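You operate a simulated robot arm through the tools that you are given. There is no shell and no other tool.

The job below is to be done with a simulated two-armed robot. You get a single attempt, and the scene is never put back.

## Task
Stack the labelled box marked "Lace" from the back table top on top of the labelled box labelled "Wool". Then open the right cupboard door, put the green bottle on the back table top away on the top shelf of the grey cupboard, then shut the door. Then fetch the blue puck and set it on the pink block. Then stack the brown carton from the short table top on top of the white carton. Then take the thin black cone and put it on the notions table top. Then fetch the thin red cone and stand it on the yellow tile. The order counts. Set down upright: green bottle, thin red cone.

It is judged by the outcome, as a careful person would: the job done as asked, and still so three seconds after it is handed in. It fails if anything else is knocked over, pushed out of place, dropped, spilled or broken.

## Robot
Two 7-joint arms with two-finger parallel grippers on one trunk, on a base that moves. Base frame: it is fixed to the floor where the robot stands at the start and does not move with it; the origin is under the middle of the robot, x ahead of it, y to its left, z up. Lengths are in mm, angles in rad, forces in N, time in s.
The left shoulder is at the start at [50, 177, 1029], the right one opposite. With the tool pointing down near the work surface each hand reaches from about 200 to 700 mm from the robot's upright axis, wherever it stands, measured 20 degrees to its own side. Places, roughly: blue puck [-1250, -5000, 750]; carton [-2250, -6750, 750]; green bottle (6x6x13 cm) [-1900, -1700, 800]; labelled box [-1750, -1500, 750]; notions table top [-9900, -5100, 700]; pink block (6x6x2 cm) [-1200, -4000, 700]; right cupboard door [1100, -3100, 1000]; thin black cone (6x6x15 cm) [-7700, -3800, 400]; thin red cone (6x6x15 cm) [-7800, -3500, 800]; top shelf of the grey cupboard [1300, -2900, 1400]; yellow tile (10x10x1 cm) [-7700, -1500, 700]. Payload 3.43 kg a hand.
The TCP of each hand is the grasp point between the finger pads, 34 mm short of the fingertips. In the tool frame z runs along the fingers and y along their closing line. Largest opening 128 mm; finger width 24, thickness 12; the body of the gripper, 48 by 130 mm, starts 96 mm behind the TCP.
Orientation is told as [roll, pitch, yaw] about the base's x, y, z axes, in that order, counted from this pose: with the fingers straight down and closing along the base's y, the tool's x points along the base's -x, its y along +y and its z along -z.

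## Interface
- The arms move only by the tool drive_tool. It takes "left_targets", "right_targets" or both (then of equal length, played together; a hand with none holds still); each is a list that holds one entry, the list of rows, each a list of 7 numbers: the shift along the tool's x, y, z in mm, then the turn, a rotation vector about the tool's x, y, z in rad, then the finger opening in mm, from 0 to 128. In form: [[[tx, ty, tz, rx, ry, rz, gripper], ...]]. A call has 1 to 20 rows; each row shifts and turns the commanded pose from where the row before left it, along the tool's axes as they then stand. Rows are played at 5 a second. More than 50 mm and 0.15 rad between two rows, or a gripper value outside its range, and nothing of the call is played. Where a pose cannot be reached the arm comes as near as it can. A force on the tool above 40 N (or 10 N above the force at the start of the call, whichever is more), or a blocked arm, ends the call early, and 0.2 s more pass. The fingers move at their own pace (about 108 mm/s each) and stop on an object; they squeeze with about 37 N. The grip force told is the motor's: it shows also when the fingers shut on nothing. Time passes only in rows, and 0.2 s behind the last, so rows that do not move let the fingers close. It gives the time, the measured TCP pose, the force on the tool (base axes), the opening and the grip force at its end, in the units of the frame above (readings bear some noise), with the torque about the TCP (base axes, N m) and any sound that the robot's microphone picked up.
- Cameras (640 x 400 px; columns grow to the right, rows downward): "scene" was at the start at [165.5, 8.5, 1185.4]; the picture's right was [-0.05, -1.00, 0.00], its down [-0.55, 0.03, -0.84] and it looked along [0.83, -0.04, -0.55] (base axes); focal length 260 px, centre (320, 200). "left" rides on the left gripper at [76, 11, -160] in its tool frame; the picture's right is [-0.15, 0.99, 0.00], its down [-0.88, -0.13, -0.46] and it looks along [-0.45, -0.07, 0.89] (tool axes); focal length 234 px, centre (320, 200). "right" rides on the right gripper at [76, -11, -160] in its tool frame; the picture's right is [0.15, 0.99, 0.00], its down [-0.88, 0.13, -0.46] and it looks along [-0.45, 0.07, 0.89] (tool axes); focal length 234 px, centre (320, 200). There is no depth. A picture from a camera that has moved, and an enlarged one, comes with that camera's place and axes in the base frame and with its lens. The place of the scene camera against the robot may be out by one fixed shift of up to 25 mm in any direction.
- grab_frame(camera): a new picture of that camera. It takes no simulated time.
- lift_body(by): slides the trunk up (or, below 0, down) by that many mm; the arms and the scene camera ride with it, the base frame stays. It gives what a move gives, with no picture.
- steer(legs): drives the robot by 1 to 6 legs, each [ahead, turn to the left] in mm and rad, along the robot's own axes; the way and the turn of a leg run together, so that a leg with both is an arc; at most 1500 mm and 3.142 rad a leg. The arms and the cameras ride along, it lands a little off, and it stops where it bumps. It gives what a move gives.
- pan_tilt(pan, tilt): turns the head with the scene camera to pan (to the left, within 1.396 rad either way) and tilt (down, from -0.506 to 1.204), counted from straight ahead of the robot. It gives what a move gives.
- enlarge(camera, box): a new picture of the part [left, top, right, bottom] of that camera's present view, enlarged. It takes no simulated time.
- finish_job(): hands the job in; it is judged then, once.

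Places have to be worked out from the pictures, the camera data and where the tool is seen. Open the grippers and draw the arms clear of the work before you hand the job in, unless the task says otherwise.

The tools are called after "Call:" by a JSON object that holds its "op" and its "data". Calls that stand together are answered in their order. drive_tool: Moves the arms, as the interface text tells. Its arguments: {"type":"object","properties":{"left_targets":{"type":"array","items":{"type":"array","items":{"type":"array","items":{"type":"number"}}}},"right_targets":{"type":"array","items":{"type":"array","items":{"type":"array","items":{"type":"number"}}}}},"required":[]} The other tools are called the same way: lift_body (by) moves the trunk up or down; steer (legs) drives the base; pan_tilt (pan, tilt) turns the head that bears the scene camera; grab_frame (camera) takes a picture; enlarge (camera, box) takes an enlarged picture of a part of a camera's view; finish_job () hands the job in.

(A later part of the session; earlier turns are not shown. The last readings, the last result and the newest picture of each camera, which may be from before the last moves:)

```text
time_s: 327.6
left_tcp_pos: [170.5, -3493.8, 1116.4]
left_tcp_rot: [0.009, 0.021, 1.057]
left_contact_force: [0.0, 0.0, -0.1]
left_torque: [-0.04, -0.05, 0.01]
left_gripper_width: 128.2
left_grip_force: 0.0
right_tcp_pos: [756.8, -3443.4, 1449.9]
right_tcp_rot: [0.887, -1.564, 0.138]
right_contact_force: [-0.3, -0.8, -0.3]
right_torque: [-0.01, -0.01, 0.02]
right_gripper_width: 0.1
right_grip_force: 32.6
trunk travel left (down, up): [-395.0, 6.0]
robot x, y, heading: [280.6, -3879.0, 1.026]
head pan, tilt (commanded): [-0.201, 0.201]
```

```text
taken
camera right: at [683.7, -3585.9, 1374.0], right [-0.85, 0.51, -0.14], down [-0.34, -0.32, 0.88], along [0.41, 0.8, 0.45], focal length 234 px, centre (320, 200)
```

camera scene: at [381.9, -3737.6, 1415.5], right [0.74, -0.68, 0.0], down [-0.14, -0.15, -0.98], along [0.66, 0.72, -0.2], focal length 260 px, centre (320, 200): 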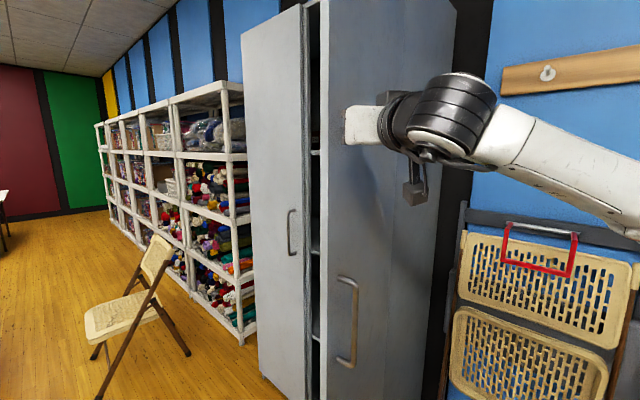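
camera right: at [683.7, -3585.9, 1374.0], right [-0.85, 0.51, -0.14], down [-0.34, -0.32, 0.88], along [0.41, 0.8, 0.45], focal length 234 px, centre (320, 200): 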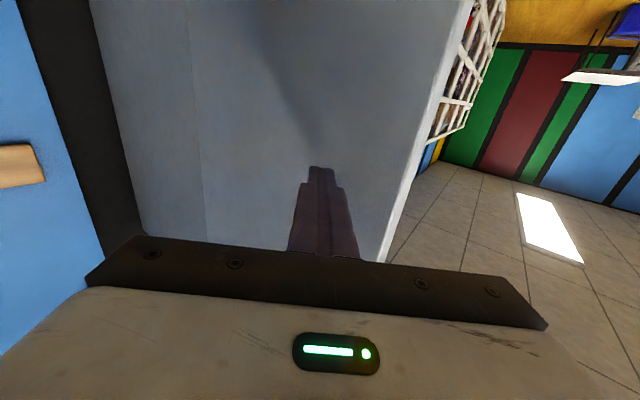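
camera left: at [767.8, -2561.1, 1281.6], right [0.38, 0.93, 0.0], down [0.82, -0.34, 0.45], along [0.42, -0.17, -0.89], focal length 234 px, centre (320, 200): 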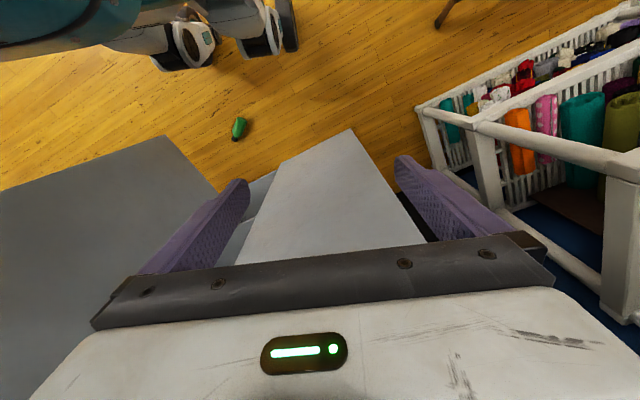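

The fist faces the door's outer side. I'll drive forward 300 mm to push it.

Call:
{"op": "steer", "data": {"legs": [[300, 0]]}}

Call:
{"op": "grab_frame", "data": {"camera": "scene"}}

```text
time_s: 329.7
left_tcp_pos: [325.8, -3230.2, 1116.9]
left_tcp_rot: [0.009, 0.019, 1.066]
left_contact_force: [0.2, 0.0, 0.8]
left_torque: [-0.03, -0.05, 0.03]
left_gripper_width: 127.9
left_grip_force: 0.2
right_tcp_pos: [913.1, -3174.8, 1450.1]
right_tcp_rot: [0.843, -1.564, 0.189]
right_contact_force: [0.0, 0.1, -0.4]
right_torque: [0.02, -0.01, 0.01]
right_gripper_width: 0.0
right_grip_force: 33.0
trunk travel left (down, up): [-395.0, 6.0]
robot x, y, heading: [434.1, -3609.1, 1.036]
head pan, tilt (commanded): [-0.201, 0.201]
```

```text
taken
camera scene: at [539.6, -3472.1, 1415.4], right [0.74, -0.67, 0.0], down [-0.13, -0.15, -0.98], along [0.66, 0.73, -0.2], focal length 260 px, centre (320, 200)
```

scene: 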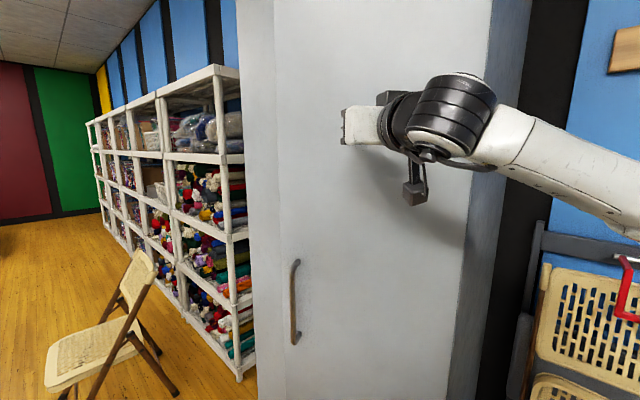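

The door is swinging shut. I'll drive 110 mm more and check the elbow's clearance to the cupboard corner.

Call:
{"op": "steer", "data": {"legs": [[110, 0]]}}

Call:
{"op": "grab_frame", "data": {"camera": "scene"}}

Call:
{"op": "grab_frame", "data": {"camera": "right"}}

```text
time_s: 330.9
left_tcp_pos: [381.5, -3136.2, 1116.1]
left_tcp_rot: [0.008, 0.022, 1.064]
left_contact_force: [0.6, 0.6, 1.6]
left_torque: [-0.01, 0.01, 0.02]
left_gripper_width: 128.1
left_grip_force: 0.2
right_tcp_pos: [967.0, -3082.3, 1449.4]
right_tcp_rot: [0.798, -1.564, 0.236]
right_contact_force: [0.4, -0.6, 0.2]
right_torque: [0.03, -0.03, 0.03]
right_gripper_width: 0.0
right_grip_force: 33.4
trunk travel left (down, up): [-395.0, 6.0]
robot x, y, heading: [488.5, -3525.1, 1.037]
head pan, tilt (commanded): [-0.201, 0.201]
```

```text
taken
camera scene: at [595.0, -3378.9, 1415.3], right [0.74, -0.67, 0.0], down [-0.13, -0.15, -0.98], along [0.66, 0.73, -0.2], focal length 260 px, centre (320, 200)
```

scene: 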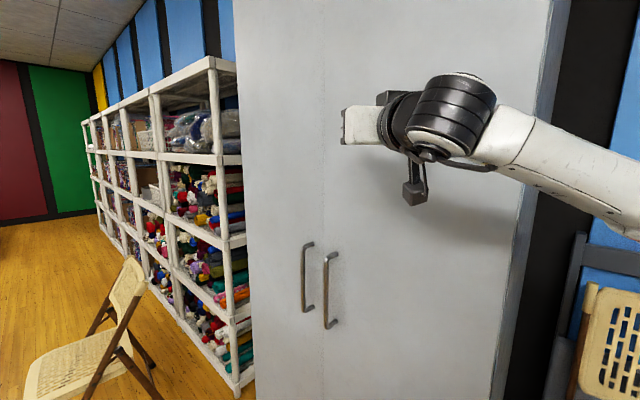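

```text
taken
camera right: at [895.5, -3224.9, 1373.6], right [-0.85, 0.51, -0.14], down [-0.34, -0.32, 0.88], along [0.4, 0.8, 0.45], focal length 234 px, centre (320, 200)
```

right: 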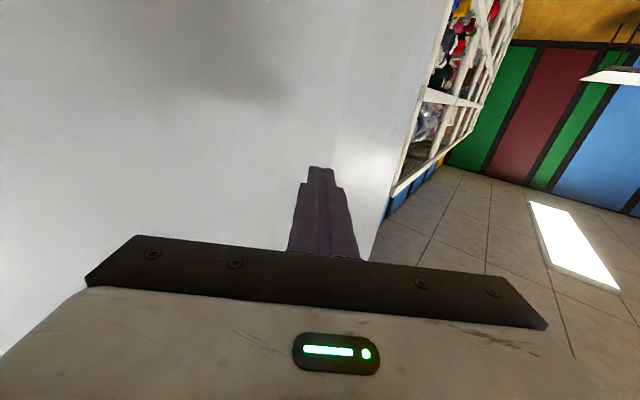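

The door is nearly shut, with about 15–20° left. I'll push straight toward +x with the arm until it seats.

Call:
{"op": "drive_tool", "data": {"right_targets": [[[0, -17.2, 10.2, 0, 0, 0, 0], [0, -17.2, 10.2, 0, 0, 0, 0], [0, -17.2, 10.2, 0, 0, 0, 0], [0, 0, 0, 0, 0, 0, 0]]]}}

Call:
{"op": "grab_frame", "data": {"camera": "scene"}}

```text
time_s: 331.9
left_tcp_pos: [381.5, -3137.2, 1117.0]
left_tcp_rot: [0.009, 0.021, 1.063]
left_contact_force: [-0.9, 0.0, -0.3]
left_torque: [0.01, 0.0, 0.01]
left_gripper_width: 128.0
left_grip_force: 0.1
right_tcp_pos: [1026.6, -3083.6, 1450.7]
right_tcp_rot: [0.948, -1.562, 0.083]
right_contact_force: [0.4, -0.3, 0.9]
right_torque: [-0.01, 0.01, 0.02]
right_gripper_width: 0.0
right_grip_force: 33.0
trunk travel left (down, up): [-395.0, 6.0]
robot x, y, heading: [491.1, -3523.3, 1.032]
head pan, tilt (commanded): [-0.201, 0.201]
```

```text
taken
camera scene: at [594.3, -3379.8, 1415.5], right [0.74, -0.67, 0.0], down [-0.13, -0.15, -0.98], along [0.66, 0.73, -0.2], focal length 260 px, centre (320, 200)
```

scene: 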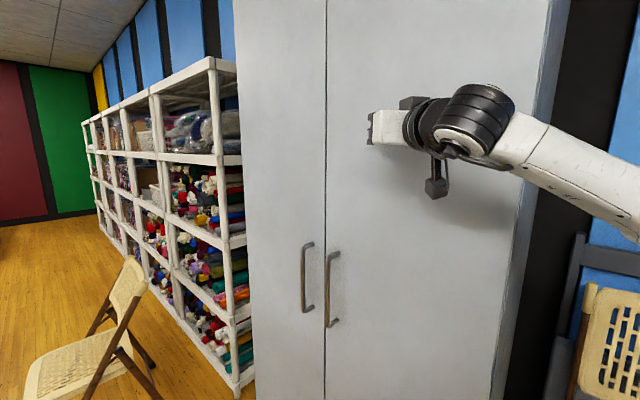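

Almost flush. I'll push a little further until I feel the door seat.

Call:
{"op": "drive_tool", "data": {"right_targets": [[[0, -8.6, 5.1, 0, 0, 0, 0], [0, -8.6, 5.1, 0, 0, 0, 0], [0, 0, 0, 0, 0, 0, 0]]]}}

Call:
{"op": "enlarge", "data": {"camera": "scene", "box": [230, 0, 430, 400]}}

```text
time_s: 332.7
left_tcp_pos: [378.6, -3138.3, 1117.7]
left_tcp_rot: [0.008, 0.019, 1.064]
left_contact_force: [-0.4, 0.5, -0.2]
left_torque: [0.0, 0.02, -0.03]
left_gripper_width: 128.1
left_grip_force: 0.0
right_tcp_pos: [1041.4, -3082.6, 1450.1]
right_tcp_rot: [0.494, -1.565, 0.544]
right_contact_force: [-17.6, -10.5, -10.2]
right_torque: [-0.16, 0.17, 0.13]
right_gripper_width: 0.1
right_grip_force: 32.8
trunk travel left (down, up): [-395.0, 6.0]
robot x, y, heading: [489.5, -3520.7, 1.031]
head pan, tilt (commanded): [-0.201, 0.201]
```

```text
1.00 times, centred on (330, 200) of scene (not enlarged: the box is as wide or as high as the picture)
camera zoom: at [591.7, -3381.4, 1415.7], right [0.74, -0.67, 0.0], down [-0.13, -0.15, -0.98], along [0.66, 0.73, -0.2], focal length 260 px, centre (310, 200)
```

zoom: 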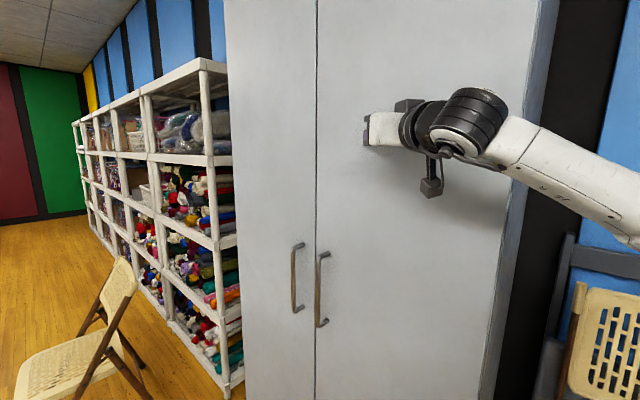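

The door pushes back at 17 N, so it is seated. I'll withdraw the hand and check the seam.

Call:
{"op": "drive_tool", "data": {"right_targets": [[[0, 17.2, -10.2, 0, 0, 0, 0], [0, 17.2, -20, 0, 0, 0, 0], [0, 10, -40, 0, 0, 0, 0]]]}}

Call:
{"op": "steer", "data": {"legs": [[-300, 0]]}}

Call:
{"op": "pan_tilt", "data": {"pan": -0.3, "tilt": 0.2}}

Call:
{"op": "enlarge", "data": {"camera": "scene", "box": [240, 60, 480, 300]}}

```text
time_s: 333.5
left_tcp_pos: [379.6, -3137.8, 1117.5]
left_tcp_rot: [0.008, 0.019, 1.066]
left_contact_force: [0.0, -0.5, 0.3]
left_torque: [0.01, -0.02, -0.04]
left_gripper_width: 128.1
left_grip_force: 0.0
right_tcp_pos: [974.6, -3122.1, 1451.0]
right_tcp_rot: [1.257, -1.563, -0.227]
right_contact_force: [0.2, 0.4, 0.0]
right_torque: [0.01, 0.02, -0.02]
right_gripper_width: 0.0
right_grip_force: 32.8
trunk travel left (down, up): [-395.0, 6.0]
robot x, y, heading: [491.1, -3523.4, 1.034]
head pan, tilt (commanded): [-0.201, 0.201]
```

```text
time_s: 335.5
left_tcp_pos: [230.7, -3389.6, 1117.4]
left_tcp_rot: [0.01, 0.022, 1.064]
left_contact_force: [-0.3, -0.4, 0.6]
left_torque: [0.02, -0.02, 0.01]
left_gripper_width: 127.9
left_grip_force: 0.0
right_tcp_pos: [824.3, -3375.0, 1450.2]
right_tcp_rot: [0.962, -1.564, 0.069]
right_contact_force: [0.4, -1.0, -0.2]
right_torque: [0.02, -0.02, 0.02]
right_gripper_width: 0.4
right_grip_force: 32.8
trunk travel left (down, up): [-395.0, 6.0]
robot x, y, heading: [337.8, -3772.9, 1.035]
head pan, tilt (commanded): [-0.201, 0.201]
```

```text
time_s: 336.2
left_tcp_pos: [231.8, -3389.3, 1116.8]
left_tcp_rot: [0.009, 0.021, 1.065]
left_contact_force: [0.0, 0.0, -0.9]
left_torque: [-0.01, 0.01, 0.01]
left_gripper_width: 127.9
left_grip_force: 0.0
right_tcp_pos: [825.4, -3374.4, 1449.5]
right_tcp_rot: [0.9, -1.562, 0.131]
right_contact_force: [0.6, 0.4, -0.1]
right_torque: [-0.02, 0.0, 0.01]
right_gripper_width: 0.0
right_grip_force: 33.0
trunk travel left (down, up): [-395.0, 6.0]
robot x, y, heading: [338.3, -3773.5, 1.032]
head pan, tilt (commanded): [-0.3, 0.201]
```

```text
1.67 times, centred on (360, 180) of scene
camera zoom: at [451.2, -3638.4, 1415.5], right [0.67, -0.74, 0.0], down [-0.15, -0.13, -0.98], along [0.73, 0.66, -0.2], focal length 433 px, centre (253, 233)
```

zoom: 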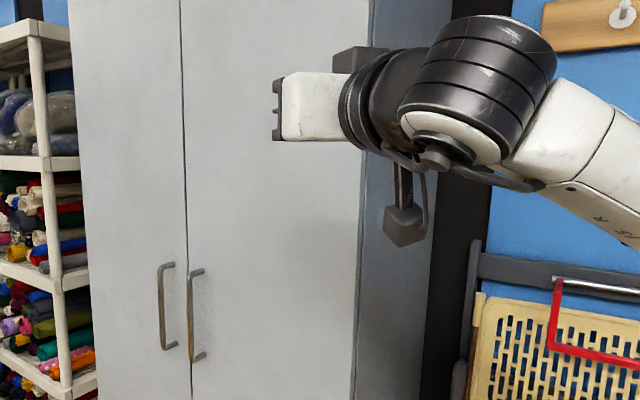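

The door is shut flush. Next are the blue puck and pink block. I'll bring the right hand back to a tool-down pose and turn west to look at those tables.

Call:
{"op": "drive_tool", "data": {"right_targets": [[[38.1, 0, -15.2, 0, 0.142, 0, 80], [39.9, 0, -9.7, 0, 0.142, 0, 80], [40.8, 0, -4, 0, 0.142, 0, 80], [41, 0, 1.9, 0, 0.142, 0, 80], [40.3, 0, 7.7, 0, 0.142, 0, 80], [38.8, 0, 13.3, 0, 0.142, 0, 80], [36.6, 0, 18.6, 0, 0.142, 0, 80], [33.6, 0, 23.6, 0, 0.142, 0, 80], [29.9, 0, 28.1, 0, 0.142, 0, 80], [25.6, 0, 32.1, 0, 0.142, 0, 80], [20.8, 0, 35.4, 0, 0.142, 0, 80]]]}}

Call:
{"op": "steer", "data": {"legs": [[0, 2.2]]}}

Call:
{"op": "pan_tilt", "data": {"pan": 0.0, "tilt": 0.35}}

Call:
{"op": "grab_frame", "data": {"camera": "scene"}}

```text
time_s: 338.6
left_tcp_pos: [232.0, -3389.1, 1116.4]
left_tcp_rot: [0.009, 0.023, 1.064]
left_contact_force: [0.1, -0.1, 0.0]
left_torque: [0.0, -0.03, -0.01]
left_gripper_width: 127.9
left_grip_force: 0.0
right_tcp_pos: [735.4, -3519.6, 1031.3]
right_tcp_rot: [0.006, -0.001, 1.031]
right_contact_force: [0.3, 0.0, -0.1]
right_torque: [-0.01, -0.01, 0.0]
right_gripper_width: 79.9
right_grip_force: 0.1
trunk travel left (down, up): [-395.0, 6.0]
robot x, y, heading: [340.5, -3774.0, 1.032]
head pan, tilt (commanded): [-0.3, 0.201]
```

```text
time_s: 344.2
left_tcp_pos: [90.0, -4087.2, 1117.0]
left_tcp_rot: [0.01, 0.021, -3.022]
left_contact_force: [0.7, -0.5, 0.0]
left_torque: [0.0, 0.06, -0.01]
left_gripper_width: 128.0
left_grip_force: 0.1
right_tcp_pos: [-98.3, -3601.3, 1031.7]
right_tcp_rot: [0.005, -0.004, -3.055]
right_contact_force: [0.2, 0.5, 0.1]
right_torque: [-0.01, -0.04, -0.01]
right_gripper_width: 79.9
right_grip_force: 0.1
trunk travel left (down, up): [-395.0, 6.0]
robot x, y, heading: [341.6, -3775.1, -3.056]
head pan, tilt (commanded): [-0.3, 0.201]
```

```text
time_s: 345.0
left_tcp_pos: [90.7, -4086.9, 1117.9]
left_tcp_rot: [0.009, 0.022, -3.022]
left_contact_force: [0.2, -0.2, 0.0]
left_torque: [0.0, 0.02, 0.02]
left_gripper_width: 128.1
left_grip_force: 0.0
right_tcp_pos: [-99.0, -3602.1, 1031.9]
right_tcp_rot: [0.006, -0.003, -3.054]
right_contact_force: [0.3, -0.4, -0.4]
right_torque: [0.0, -0.01, -0.02]
right_gripper_width: 80.0
right_grip_force: 0.0
trunk travel left (down, up): [-395.0, 6.0]
robot x, y, heading: [338.7, -3774.7, -3.052]
head pan, tilt (commanded): [0.0, 0.351]
```

```text
taken
camera scene: at [183.6, -3775.4, 1401.5], right [-0.09, 1.0, 0.0], down [0.34, 0.03, -0.94], along [-0.94, -0.08, -0.34], focal length 260 px, centre (320, 200)
```

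scene: 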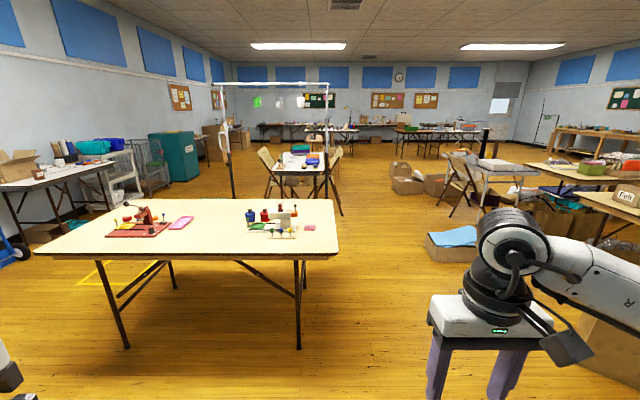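

I see table E with a small pink square on it. I'll enlarge it, and look left for the blue puck.

Call:
{"op": "enlarge", "data": {"camera": "scene", "box": [30, 180, 350, 280]}}

Call:
{"op": "enlarge", "data": {"camera": "scene", "box": [0, 110, 200, 235]}}

```text
2.00 times, centred on (190, 230) of scene
camera zoom: at [183.6, -3775.4, 1401.5], right [-0.09, 1.0, 0.0], down [0.34, 0.03, -0.94], along [-0.94, -0.08, -0.34], focal length 519 px, centre (580, 140)
```

zoom: 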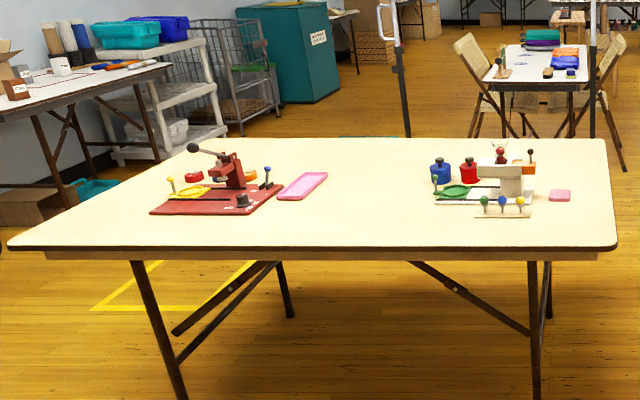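

```text
3.20 times, centred on (100, 172) of scene
camera zoom: at [183.6, -3775.4, 1401.5], right [-0.09, 1.0, 0.0], down [0.34, 0.03, -0.94], along [-0.94, -0.08, -0.34], focal length 831 px, centre (1024, 288)
```

zoom: 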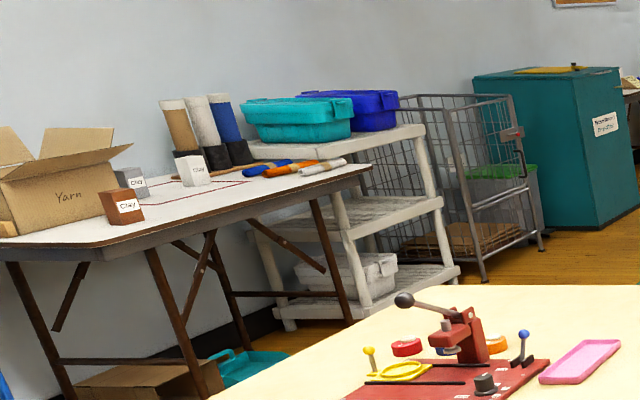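

Both things are on this table: the pink block at about (-1250,-3960), and a blue puck half hidden behind the red press at about (-1260,-5090). I'll drive to the near side of the table in front of the press.

Call:
{"op": "steer", "data": {"legs": [[0, 0.862], [1300, 0], [0, -0.95]]}}

Call:
{"op": "pan_tilt", "data": {"pan": 0.15, "tilt": 0.55}}

Call:
{"op": "grab_frame", "data": {"camera": "scene"}}

```text
time_s: 356.4
left_tcp_pos: [-683.2, -5170.4, 1116.6]
left_tcp_rot: [0.009, 0.021, -3.092]
left_contact_force: [0.9, -0.4, 0.2]
left_torque: [-0.01, -0.01, -0.02]
left_gripper_width: 128.0
left_grip_force: 0.1
right_tcp_pos: [-837.0, -4672.1, 1031.1]
right_tcp_rot: [0.003, -0.002, -3.126]
right_contact_force: [-0.1, 0.2, -0.5]
right_torque: [-0.03, -0.03, 0.04]
right_gripper_width: 80.2
right_grip_force: 0.1
trunk travel left (down, up): [-395.0, 6.0]
robot x, y, heading: [-408.4, -4873.4, -3.123]
head pan, tilt (commanded): [0.0, 0.351]
```

```text
time_s: 357.1
left_tcp_pos: [-682.6, -5169.0, 1117.3]
left_tcp_rot: [0.01, 0.021, -3.092]
left_contact_force: [-0.2, -0.5, -0.3]
left_torque: [-0.02, -0.01, -0.04]
left_gripper_width: 128.1
left_grip_force: 0.1
right_tcp_pos: [-837.6, -4673.0, 1031.7]
right_tcp_rot: [0.005, -0.003, -3.126]
right_contact_force: [-0.2, 0.8, -0.7]
right_torque: [0.0, 0.01, -0.01]
right_gripper_width: 80.2
right_grip_force: 0.1
trunk travel left (down, up): [-395.0, 6.0]
robot x, y, heading: [-409.6, -4878.3, -3.125]
head pan, tilt (commanded): [0.15, 0.55]
```

```text
taken
camera scene: at [-564.2, -4879.2, 1383.3], right [-0.17, 0.99, 0.0], down [0.51, 0.09, -0.85], along [-0.84, -0.14, -0.52], focal length 260 px, centre (320, 200)
```

scene: 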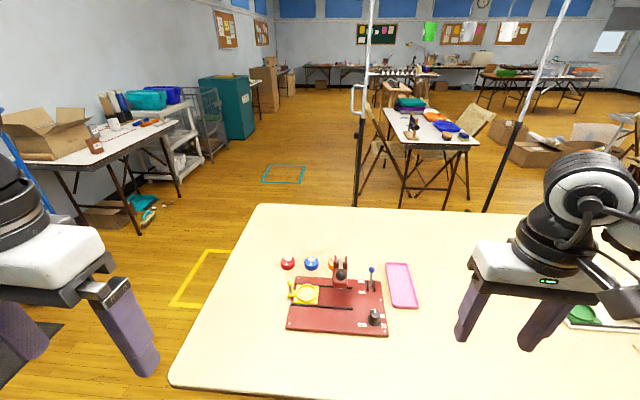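

Call:
{"op": "enlarge", "data": {"camera": "scene", "box": [240, 230, 440, 355]}}

```text
3.20 times, centred on (340, 292) of scene
camera zoom: at [-564.2, -4879.2, 1383.3], right [-0.17, 0.99, 0.0], down [0.51, 0.09, -0.85], along [-0.84, -0.14, -0.52], focal length 831 px, centre (256, -96)
```

zoom: 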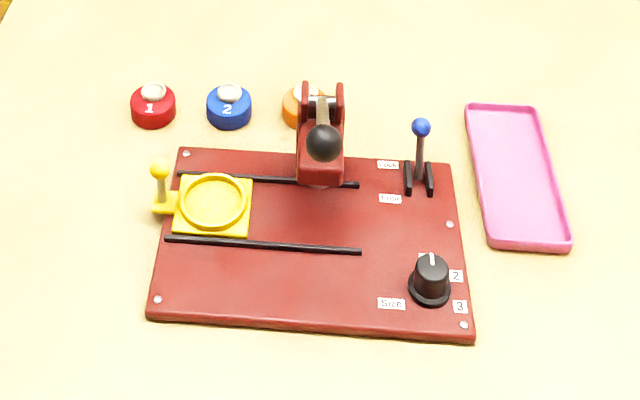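

The blue puck ("2") is at about (-1195,-5023), with the red puck "1" and orange puck "3" about 83 mm to either side. I'll move closer, lower the trunk, and bring the left hand over the puck while staying high.

Call:
{"op": "steer", "data": {"legs": [[175, 0]]}}

Call:
{"op": "lift_body", "data": {"by": -150}}

Call:
{"op": "drive_tool", "data": {"left_targets": [[[-41.4, -18.3, 0, 0, 0, 0, 128], [-41.4, -18.3, 0, 0, 0, 0, 128], [-41.4, -18.3, 0, 0, 0, 0, 128], [-41.4, -18.3, 0, 0, 0, 0, 110], [-41.4, -18.3, 0, 0, 0, 0, 90], [-41.4, -18.3, 0, 0, 0, 0, 70], [-41.4, -18.3, 0, 0, 0, 0, 70]]]}}

Call:
{"op": "grab_frame", "data": {"camera": "left"}}

Call:
{"op": "grab_frame", "data": {"camera": "scene"}}

```text
time_s: 358.6
left_tcp_pos: [-857.0, -5175.2, 1116.8]
left_tcp_rot: [0.009, 0.02, -3.09]
left_contact_force: [-1.5, 1.0, 0.0]
left_torque: [0.01, -0.03, -0.01]
left_gripper_width: 128.0
left_grip_force: 0.1
right_tcp_pos: [-1013.0, -4677.8, 1031.2]
right_tcp_rot: [0.005, -0.003, -3.123]
right_contact_force: [-0.1, 0.2, -0.6]
right_torque: [0.01, -0.04, 0.01]
right_gripper_width: 79.9
right_grip_force: 0.1
trunk travel left (down, up): [-395.0, 6.0]
robot x, y, heading: [-586.1, -4878.0, -3.121]
head pan, tilt (commanded): [0.15, 0.55]
```

```text
time_s: 360.4
left_tcp_pos: [-855.8, -5173.6, 968.0]
left_tcp_rot: [0.009, 0.022, -3.09]
left_contact_force: [0.0, 0.4, 0.2]
left_torque: [0.01, 0.01, 0.03]
left_gripper_width: 128.1
left_grip_force: 0.0
right_tcp_pos: [-1011.9, -4676.2, 882.2]
right_tcp_rot: [0.006, -0.003, -3.123]
right_contact_force: [-0.9, 0.0, 0.5]
right_torque: [0.02, 0.0, -0.01]
right_gripper_width: 80.1
right_grip_force: 0.0
trunk travel left (down, up): [-245.0, 156.0]
robot x, y, heading: [-586.8, -4881.2, -3.121]
head pan, tilt (commanded): [0.15, 0.55]
```

```text
time_s: 362.0
left_tcp_pos: [-1151.7, -5062.1, 958.3]
left_tcp_rot: [0.011, 0.02, -3.091]
left_contact_force: [-0.5, -0.2, 0.2]
left_torque: [0.0, 0.0, -0.02]
left_gripper_width: 70.2
left_grip_force: 0.1
right_tcp_pos: [-1013.3, -4677.0, 881.1]
right_tcp_rot: [0.006, -0.003, -3.121]
right_contact_force: [-0.3, 0.1, 0.7]
right_torque: [-0.02, -0.01, 0.01]
right_gripper_width: 79.9
right_grip_force: 0.1
trunk travel left (down, up): [-245.0, 156.0]
robot x, y, heading: [-588.5, -4882.2, -3.118]
head pan, tilt (commanded): [0.15, 0.55]
```

```text
taken
camera left: at [-1078.7, -5067.6, 1120.8], right [-0.1, -1.0, 0.01], down [-0.9, 0.09, 0.44], along [-0.43, 0.04, -0.9], focal length 234 px, centre (320, 200)
```

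left: 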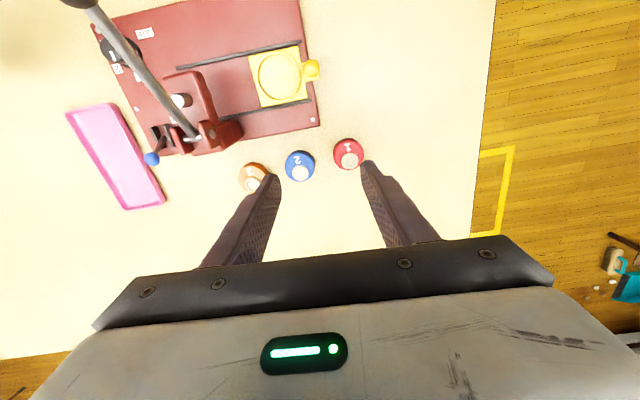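

```text
taken
camera scene: at [-739.2, -4882.6, 1233.2], right [-0.17, 0.99, 0.0], down [0.52, 0.09, -0.85], along [-0.84, -0.14, -0.52], focal length 260 px, centre (320, 200)
```

scene: 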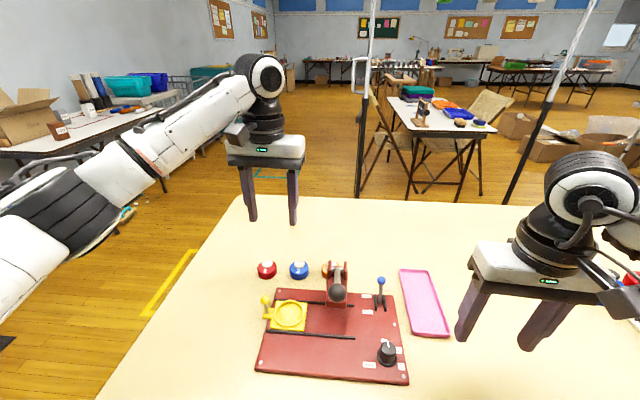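

The left camera places the blue puck at (-1199,-5021), with its top region at z≈716. I'll centre over it and look again before descending.

Call:
{"op": "drive_tool", "data": {"left_targets": [[[-22.4, -21.7, 0, 0, 0, 0, 70], [-22.4, -21.7, 0, 0, 0, 0, 70], [0, 0, 45, 0, 0, 0, 70], [0, 0, 45, 0, 0, 0, 70], [0, 0, 30, 0, 0, 0, 70], [0, 0, 0, 0, 0, 0, 70]]]}}

Call:
{"op": "grab_frame", "data": {"camera": "left"}}

```text
time_s: 363.4
left_tcp_pos: [-1198.7, -5021.6, 838.2]
left_tcp_rot: [0.01, 0.021, -3.09]
left_contact_force: [0.3, -0.2, 0.4]
left_torque: [-0.02, -0.03, 0.01]
left_gripper_width: 69.6
left_grip_force: 0.1
right_tcp_pos: [-1011.8, -4677.3, 880.7]
right_tcp_rot: [0.006, -0.004, -3.123]
right_contact_force: [-0.4, 0.8, 0.4]
right_torque: [0.0, -0.01, 0.02]
right_gripper_width: 80.0
right_grip_force: 0.0
trunk travel left (down, up): [-245.0, 156.0]
robot x, y, heading: [-587.6, -4875.7, -3.12]
head pan, tilt (commanded): [0.15, 0.55]
```

```text
taken
camera left: at [-1124.6, -5027.4, 999.6], right [-0.1, -1.0, 0.01], down [-0.9, 0.09, 0.44], along [-0.44, 0.04, -0.9], focal length 234 px, centre (320, 200)
```

left: 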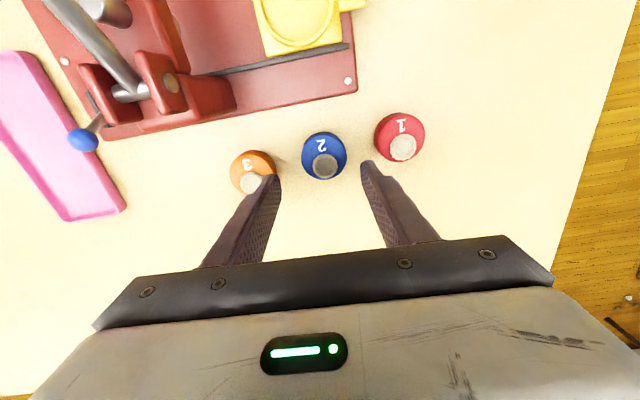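

The puck is about 8 mm further out and 4 mm toward the red one. I'll correct and descend to TCP z≈742.

Call:
{"op": "drive_tool", "data": {"left_targets": [[[-8, 4.4, 0, 0, 0, 0, 70], [0, 0, 35, 0, 0, 0, 70], [0, 0, 30, 0, 0, 0, 70], [0, 0, 0, 0, 0, 0, 70]]]}}

Call:
{"op": "grab_frame", "data": {"camera": "left"}}

```text
time_s: 364.4
left_tcp_pos: [-1202.1, -5025.6, 774.3]
left_tcp_rot: [0.006, 0.017, -3.091]
left_contact_force: [2.3, -1.1, 8.9]
left_torque: [0.34, 0.01, -0.13]
left_gripper_width: 69.6
left_grip_force: 0.1
right_tcp_pos: [-1011.0, -4677.3, 882.5]
right_tcp_rot: [0.006, -0.004, -3.122]
right_contact_force: [0.4, 0.2, 0.6]
right_torque: [0.02, 0.0, 0.0]
right_gripper_width: 80.0
right_grip_force: 0.1
trunk travel left (down, up): [-245.0, 156.0]
robot x, y, heading: [-586.3, -4879.3, -3.115]
head pan, tilt (commanded): [0.15, 0.55]
```

```text
taken
camera left: at [-1128.5, -5032.4, 936.3], right [-0.1, -1.0, 0.0], down [-0.89, 0.09, 0.44], along [-0.44, 0.04, -0.9], focal length 234 px, centre (320, 200)
```

left: 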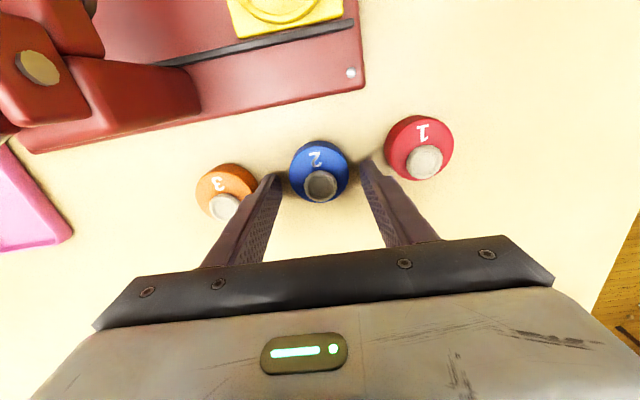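

A light contact came already at TCP z=774, on the +y finger. I'll enlarge to see what it touches.

Call:
{"op": "enlarge", "data": {"camera": "left", "box": [180, 100, 480, 280]}}

```text
2.13 times, centred on (330, 190) of left
camera zoom: at [-1128.5, -5032.4, 936.3], right [-0.1, -1.0, 0.0], down [-0.89, 0.09, 0.44], along [-0.44, 0.04, -0.9], focal length 500 px, centre (299, 221)
```

zoom: 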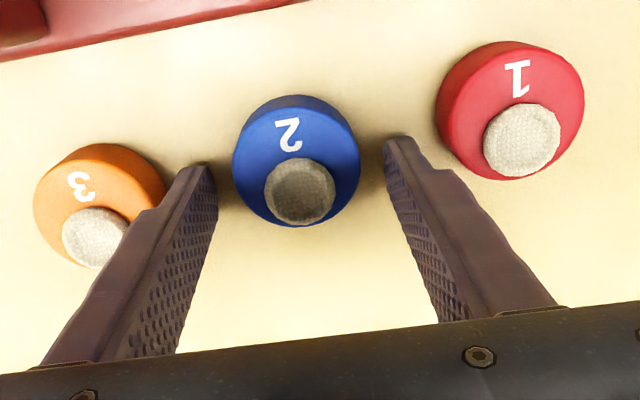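

The tips are practically at table level (z≈740) and the blue puck is centred between them with clearance to its neighbours. I'll raise 3 mm and close.

Call:
{"op": "drive_tool", "data": {"left_targets": [[[0, 0, -4, 0, 0, 0, 70], [0, 0, 0, 0, 0, 0, 60], [0, 0, 0, 0, 0, 0, 50], [0, 0, 0, 0, 0, 0, 40], [0, 0, 0, 0, 0, 0, 40]]]}}

Call:
{"op": "grab_frame", "data": {"camera": "left"}}

```text
time_s: 365.6
left_tcp_pos: [-1203.6, -5026.8, 777.0]
left_tcp_rot: [0.008, 0.021, -3.093]
left_contact_force: [-0.8, -0.6, -0.1]
left_torque: [-0.01, -0.03, 0.0]
left_gripper_width: 46.0
left_grip_force: 36.8
right_tcp_pos: [-1012.1, -4678.0, 882.8]
right_tcp_rot: [0.006, -0.003, -3.122]
right_contact_force: [-0.3, -0.4, 0.7]
right_torque: [0.02, -0.03, 0.01]
right_gripper_width: 79.9
right_grip_force: 0.0
trunk travel left (down, up): [-245.0, 156.0]
robot x, y, heading: [-591.1, -4880.6, -3.12]
head pan, tilt (commanded): [0.15, 0.55]
```

```text
taken
camera left: at [-1129.3, -5032.7, 938.9], right [-0.1, -1.0, 0.01], down [-0.9, 0.09, 0.44], along [-0.43, 0.04, -0.9], focal length 234 px, centre (320, 200)
```

left: 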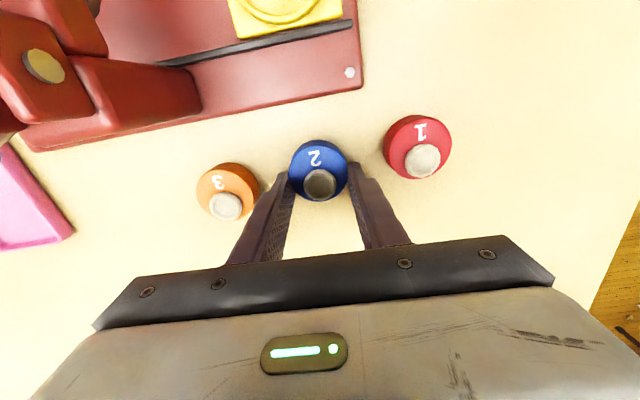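

Gripped at 46 mm. I'll lift the puck straight up.

Call:
{"op": "drive_tool", "data": {"left_targets": [[[0, 0, -20, 0, 0, 0, 40], [0, 0, -45, 0, 0, 0, 40], [0, 0, -45, 0, 0, 0, 40], [0, 0, -45, 0, 0, 0, 40]]]}}

Call:
{"op": "grab_frame", "data": {"camera": "left"}}

```text
time_s: 366.6
left_tcp_pos: [-1208.0, -5026.3, 934.1]
left_tcp_rot: [0.009, 0.02, -3.09]
left_contact_force: [-0.2, -0.2, -0.7]
left_torque: [0.0, 0.0, 0.03]
left_gripper_width: 45.9
left_grip_force: 37.1
right_tcp_pos: [-1012.6, -4676.5, 880.3]
right_tcp_rot: [0.004, -0.004, -3.123]
right_contact_force: [0.2, -0.1, 0.9]
right_torque: [-0.01, 0.02, -0.01]
right_gripper_width: 80.0
right_grip_force: 0.1
trunk travel left (down, up): [-245.0, 156.0]
robot x, y, heading: [-585.8, -4880.9, -3.119]
head pan, tilt (commanded): [0.15, 0.55]
```

```text
taken
camera left: at [-1134.7, -5033.0, 1094.9], right [-0.1, -1.0, 0.01], down [-0.9, 0.09, 0.44], along [-0.43, 0.04, -0.9], focal length 234 px, centre (320, 200)
```

left: 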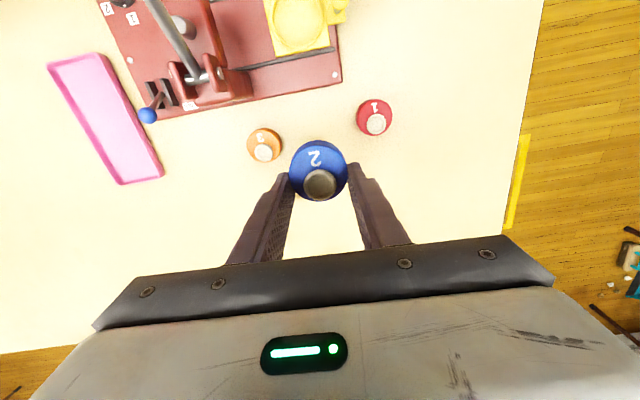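

The puck is held. The pink block works out at about (-1120,-3950). I'll back off, drive north along the table, and face it again.

Call:
{"op": "steer", "data": {"legs": [[-300, 0], [0, -1.593], [1060, 0], [0, 1.57]]}}

Call:
{"op": "pan_tilt", "data": {"pan": 0.2, "tilt": 0.5}}

Call:
{"op": "grab_frame", "data": {"camera": "scene"}}

```text
time_s: 381.2
left_tcp_pos: [-956.7, -3982.6, 931.2]
left_tcp_rot: [0.011, 0.021, -3.063]
left_contact_force: [0.4, 0.7, -0.4]
left_torque: [0.01, 0.02, -0.03]
left_gripper_width: 45.8
left_grip_force: 36.7
right_tcp_pos: [-771.3, -3627.8, 882.1]
right_tcp_rot: [0.005, -0.003, -3.097]
right_contact_force: [-0.3, 0.2, -0.5]
right_torque: [0.0, -0.01, 0.0]
right_gripper_width: 80.1
right_grip_force: 0.1
trunk travel left (down, up): [-245.0, 156.0]
robot x, y, heading: [-339.3, -3820.1, -3.098]
head pan, tilt (commanded): [0.15, 0.55]
```

```text
time_s: 381.9
left_tcp_pos: [-956.5, -3982.0, 931.6]
left_tcp_rot: [0.009, 0.021, -3.062]
left_contact_force: [0.6, -1.0, -0.5]
left_torque: [-0.01, 0.01, 0.03]
left_gripper_width: 46.2
left_grip_force: 36.2
right_tcp_pos: [-768.8, -3628.3, 881.9]
right_tcp_rot: [0.005, -0.003, -3.096]
right_contact_force: [0.4, -0.6, 0.7]
right_torque: [0.01, 0.0, -0.01]
right_gripper_width: 80.2
right_grip_force: 0.1
trunk travel left (down, up): [-245.0, 156.0]
robot x, y, heading: [-338.9, -3819.3, -3.097]
head pan, tilt (commanded): [0.201, 0.499]
```

```text
taken
camera scene: at [-490.7, -3831.5, 1237.8], right [-0.25, 0.97, 0.0], down [0.46, 0.12, -0.88], along [-0.85, -0.22, -0.48], focal length 260 px, centre (320, 200)
```

scene: 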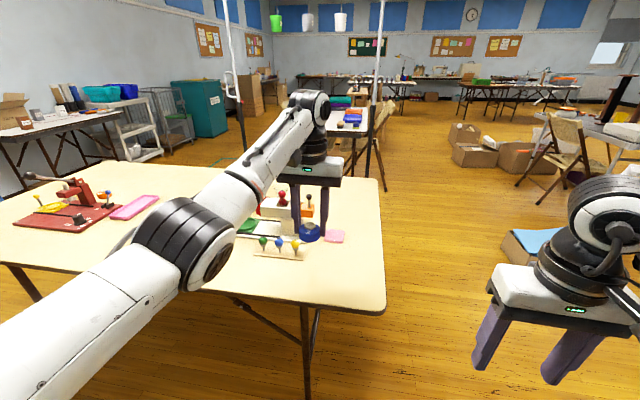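

The pink block is just beyond the held puck. I'll use the left camera for its exact place.

Call:
{"op": "grab_frame", "data": {"camera": "left"}}

Call:
{"op": "enlarge", "data": {"camera": "scene", "box": [240, 170, 400, 290]}}

```text
taken
camera left: at [-882.7, -3987.3, 1094.1], right [-0.07, -1.0, 0.01], down [-0.9, 0.06, 0.44], along [-0.43, 0.03, -0.9], focal length 234 px, centre (320, 200)
```

left: 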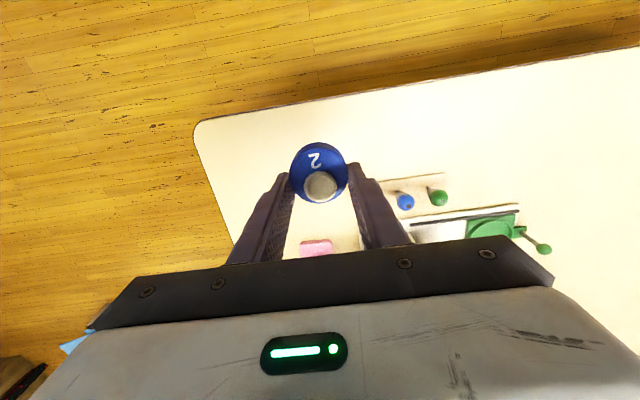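

```text
3.33 times, centred on (320, 230) of scene
camera zoom: at [-490.7, -3831.5, 1237.8], right [-0.25, 0.97, 0.0], down [0.46, 0.12, -0.88], along [-0.85, -0.22, -0.48], focal length 866 px, centre (320, 100)
```

zoom: 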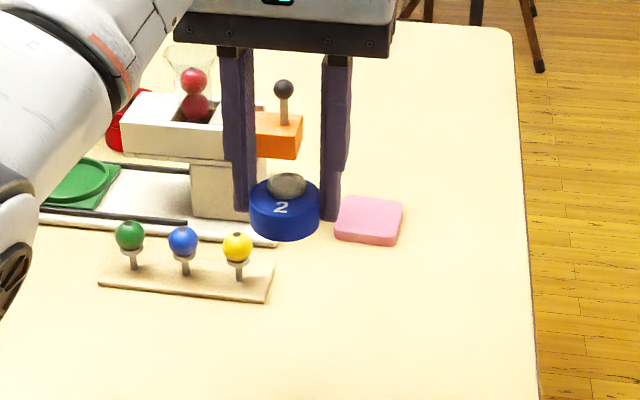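

From both cameras together, the table top is at z≈717, the block top at ≈737, and the block centre at (-1163,-3962). The puck's bottom hangs about 60 mm below the TCP. I'll roll forward 206 mm and shift 29 mm north.

Call:
{"op": "steer", "data": {"legs": [[206, 0]]}}

Call:
{"op": "drive_tool", "data": {"left_targets": [[[0, -29, 0, 0, 0, 0, 40], [0, 0, 40, 0, 0, 0, 40], [0, 0, 30, 0, 0, 0, 40], [0, 0, 0, 0, 0, 0, 40]]]}}

Call:
{"op": "enlarge", "data": {"camera": "scene", "box": [200, 170, 400, 300]}}

Call:
{"op": "grab_frame", "data": {"camera": "left"}}

```text
time_s: 383.5
left_tcp_pos: [-1159.9, -3992.8, 932.6]
left_tcp_rot: [0.009, 0.02, -3.062]
left_contact_force: [-0.3, 0.1, -0.3]
left_torque: [0.0, -0.01, 0.03]
left_gripper_width: 45.8
left_grip_force: 36.9
right_tcp_pos: [-973.6, -3637.5, 882.0]
right_tcp_rot: [0.006, -0.003, -3.096]
right_contact_force: [-0.2, 0.1, -0.6]
right_torque: [0.04, 0.01, 0.01]
right_gripper_width: 80.1
right_grip_force: 0.0
trunk travel left (down, up): [-245.0, 156.0]
robot x, y, heading: [-544.8, -3827.7, -3.096]
head pan, tilt (commanded): [0.201, 0.499]
```

```text
time_s: 384.5
left_tcp_pos: [-1160.1, -3964.6, 863.6]
left_tcp_rot: [0.01, 0.02, -3.058]
left_contact_force: [-0.7, -0.7, -0.4]
left_torque: [0.02, 0.04, 0.03]
left_gripper_width: 46.1
left_grip_force: 36.8
right_tcp_pos: [-974.3, -3637.4, 881.8]
right_tcp_rot: [0.005, -0.004, -3.096]
right_contact_force: [0.1, -0.3, 0.1]
right_torque: [0.04, 0.02, -0.01]
right_gripper_width: 80.1
right_grip_force: 0.1
trunk travel left (down, up): [-245.0, 156.0]
robot x, y, heading: [-542.5, -3828.3, -3.094]
head pan, tilt (commanded): [0.201, 0.499]
```

```text
3.08 times, centred on (300, 235) of scene
camera zoom: at [-693.9, -3841.4, 1237.8], right [-0.25, 0.97, 0.0], down [0.46, 0.12, -0.88], along [-0.85, -0.22, -0.48], focal length 799 px, centre (382, 92)
```

zoom: 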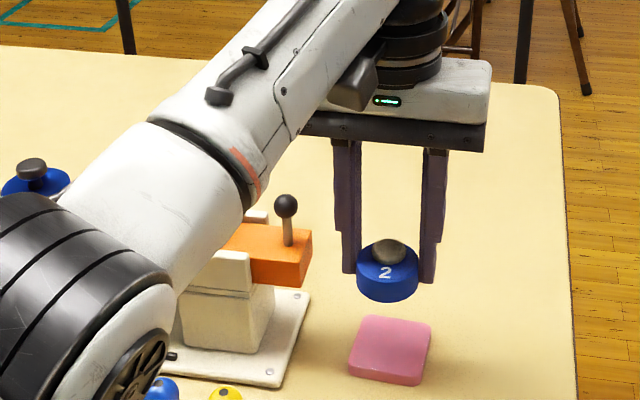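

```text
taken
camera left: at [-1086.5, -3969.3, 1025.7], right [-0.07, -1.0, 0.01], down [-0.9, 0.06, 0.44], along [-0.44, 0.02, -0.9], focal length 234 px, centre (320, 200)
```

left: 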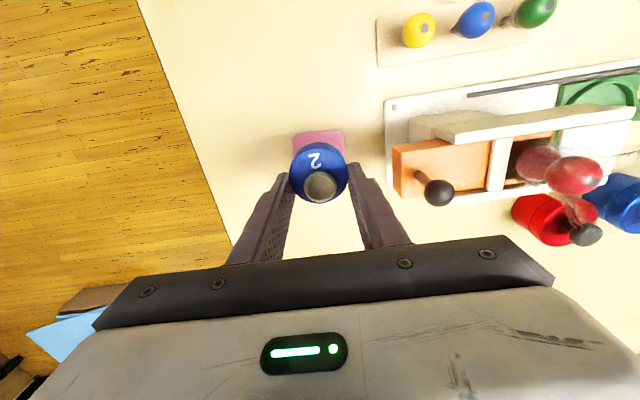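

The puck lines up with the block within a few millimetres. I'll shift 5 mm outward and lower to just above the block.

Call:
{"op": "drive_tool", "data": {"left_targets": [[[-5, -2, 0, 0, 0, 0, 40], [0, 0, 30, 0, 0, 0, 40], [0, 0, 22, 0, 0, 0, 40], [0, 0, 0, 0, 0, 0, 40]]]}}

Call:
{"op": "enlarge", "data": {"camera": "scene", "box": [240, 200, 380, 300]}}

Call:
{"op": "enlarge", "data": {"camera": "left", "box": [240, 90, 400, 240]}}

```text
time_s: 385.5
left_tcp_pos: [-1165.6, -3963.3, 810.6]
left_tcp_rot: [0.009, 0.021, -3.062]
left_contact_force: [0.4, -0.2, 0.2]
left_torque: [-0.02, -0.01, -0.02]
left_gripper_width: 45.7
left_grip_force: 37.0
right_tcp_pos: [-973.8, -3638.4, 881.7]
right_tcp_rot: [0.004, -0.003, -3.094]
right_contact_force: [-0.1, -0.1, -1.2]
right_torque: [-0.02, -0.01, 0.03]
right_gripper_width: 79.7
right_grip_force: 0.0
trunk travel left (down, up): [-245.0, 156.0]
robot x, y, heading: [-545.3, -3826.4, -3.09]
head pan, tilt (commanded): [0.201, 0.499]
```

```text
4.00 times, centred on (310, 250) of scene
camera zoom: at [-694.0, -3841.4, 1237.8], right [-0.25, 0.97, 0.0], down [0.46, 0.12, -0.88], along [-0.85, -0.22, -0.48], focal length 1039 px, centre (360, 0)
```

zoom: 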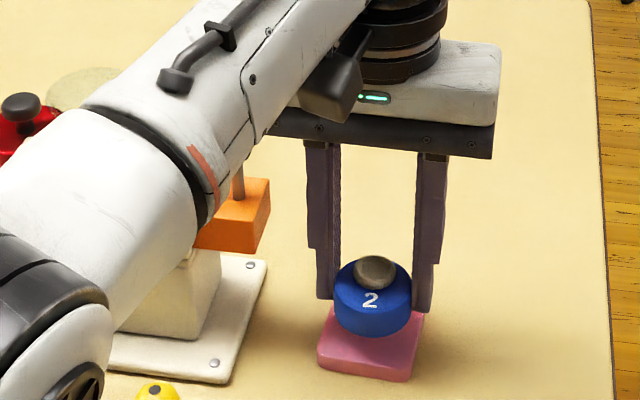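

```text
2.67 times, centred on (320, 165) of left
camera zoom: at [-1091.1, -3967.1, 971.8], right [-0.07, -1.0, 0.01], down [-0.9, 0.06, 0.44], along [-0.44, 0.03, -0.9], focal length 624 px, centre (320, 293)
```

zoom: 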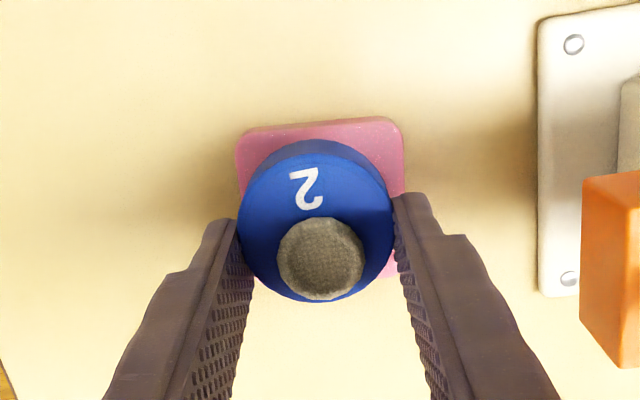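

Well centred. I'll lower in small steps to contact.

Call:
{"op": "drive_tool", "data": {"left_targets": [[[0, 1, 6, 0, 0, 0, 40], [0, 0, 3, 0, 0, 0, 40], [0, 0, 2, 0, 0, 0, 40], [0, 0, 0, 0, 0, 0, 40]]]}}

```text
time_s: 386.5
left_tcp_pos: [-1164.5, -3963.2, 799.1]
left_tcp_rot: [0.01, 0.021, -3.062]
left_contact_force: [0.5, 0.2, 0.2]
left_torque: [0.01, 0.03, 0.0]
left_gripper_width: 45.8
left_grip_force: 37.2
right_tcp_pos: [-972.8, -3638.5, 882.4]
right_tcp_rot: [0.004, -0.002, -3.094]
right_contact_force: [0.3, -0.2, 0.9]
right_torque: [-0.03, 0.0, 0.01]
right_gripper_width: 79.9
right_grip_force: 0.0
trunk travel left (down, up): [-245.0, 156.0]
robot x, y, heading: [-540.2, -3825.2, -3.09]
head pan, tilt (commanded): [0.201, 0.499]
```

Call:
{"op": "drive_tool", "data": {"left_targets": [[[0, 0, 2, 0, 0, 0, 40], [0, 0, 2, 0, 0, 0, 40], [0, 0, 0, 0, 0, 0, 40]]]}}

Call:
{"op": "enlarge", "data": {"camera": "scene", "box": [280, 230, 380, 300]}}

```text
time_s: 387.3
left_tcp_pos: [-1163.6, -3963.8, 795.1]
left_tcp_rot: [0.01, 0.021, -3.061]
left_contact_force: [-0.3, -0.3, -0.5]
left_torque: [-0.01, -0.02, 0.02]
left_gripper_width: 45.8
left_grip_force: 37.4
right_tcp_pos: [-972.7, -3638.5, 882.0]
right_tcp_rot: [0.006, -0.002, -3.094]
right_contact_force: [-1.0, 0.2, -0.8]
right_torque: [0.04, -0.01, 0.0]
right_gripper_width: 79.9
right_grip_force: 0.1
trunk travel left (down, up): [-245.0, 156.0]
robot x, y, heading: [-542.5, -3830.7, -3.093]
head pan, tilt (commanded): [0.201, 0.499]
```

```text
5.71 times, centred on (330, 265) of scene
camera zoom: at [-694.0, -3841.4, 1237.8], right [-0.25, 0.97, 0.0], down [0.46, 0.12, -0.88], along [-0.85, -0.22, -0.48], focal length 1484 px, centre (263, -171)
```

zoom: 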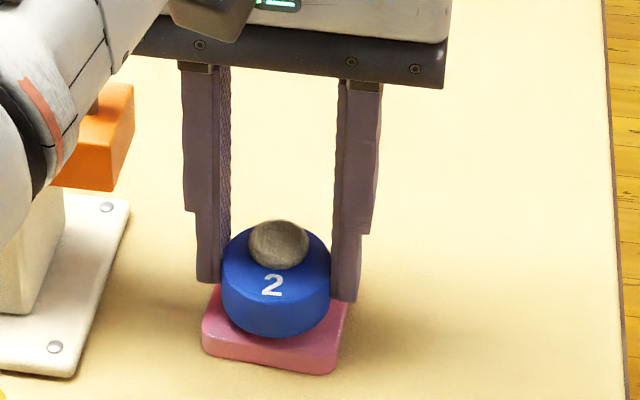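

Call:
{"op": "drive_tool", "data": {"left_targets": [[[0, 0, 2, 0, 0, 0, 40], [0, 0, 2, 0, 0, 0, 40], [0, 0, 0, 0, 0, 0, 40]]]}}

```text
time_s: 388.1
left_tcp_pos: [-1164.4, -3964.3, 791.8]
left_tcp_rot: [0.009, 0.02, -3.064]
left_contact_force: [-0.6, 0.4, 0.2]
left_torque: [-0.02, 0.02, 0.02]
left_gripper_width: 46.0
left_grip_force: 37.1
right_tcp_pos: [-972.3, -3638.2, 881.4]
right_tcp_rot: [0.007, -0.004, -3.095]
right_contact_force: [0.5, 0.5, -0.8]
right_torque: [0.03, 0.01, -0.01]
right_gripper_width: 80.1
right_grip_force: 0.1
trunk travel left (down, up): [-245.0, 156.0]
robot x, y, heading: [-544.7, -3827.5, -3.094]
head pan, tilt (commanded): [0.201, 0.499]
```

Still no contact (I should say: z=792, force about zero). I'll keep stepping down 2 mm at a time.

Call:
{"op": "drive_tool", "data": {"left_targets": [[[0, 0, 2, 0, 0, 0, 40], [0, 0, 2, 0, 0, 0, 40], [0, 0, 0, 0, 0, 0, 40]]]}}

Call:
{"op": "enlarge", "data": {"camera": "scene", "box": [280, 230, 380, 300]}}

```text
time_s: 388.9
left_tcp_pos: [-1164.4, -3965.2, 787.9]
left_tcp_rot: [0.007, 0.019, -3.064]
left_contact_force: [2.0, -1.6, 6.0]
left_torque: [0.09, -0.17, -0.06]
left_gripper_width: 45.7
left_grip_force: 37.1
right_tcp_pos: [-972.8, -3640.0, 881.9]
right_tcp_rot: [0.005, -0.005, -3.096]
right_contact_force: [0.1, 0.4, 0.0]
right_torque: [-0.01, 0.02, -0.02]
right_gripper_width: 79.9
right_grip_force: 0.0
trunk travel left (down, up): [-245.0, 156.0]
robot x, y, heading: [-543.6, -3825.4, -3.089]
head pan, tilt (commanded): [0.201, 0.499]
```

```text
5.71 times, centred on (330, 265) of scene
camera zoom: at [-693.2, -3841.4, 1238.0], right [-0.25, 0.97, 0.0], down [0.46, 0.12, -0.88], along [-0.85, -0.22, -0.48], focal length 1484 px, centre (263, -171)
```

zoom: 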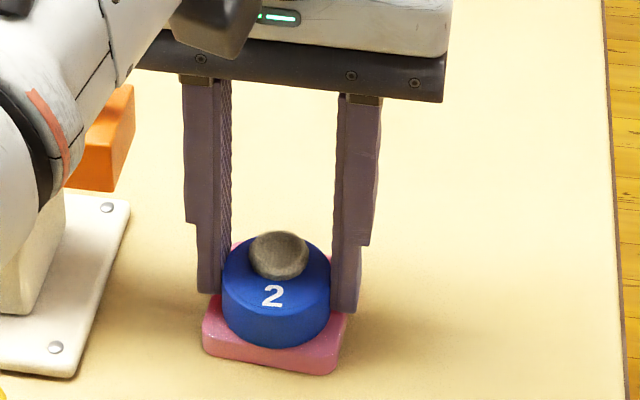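

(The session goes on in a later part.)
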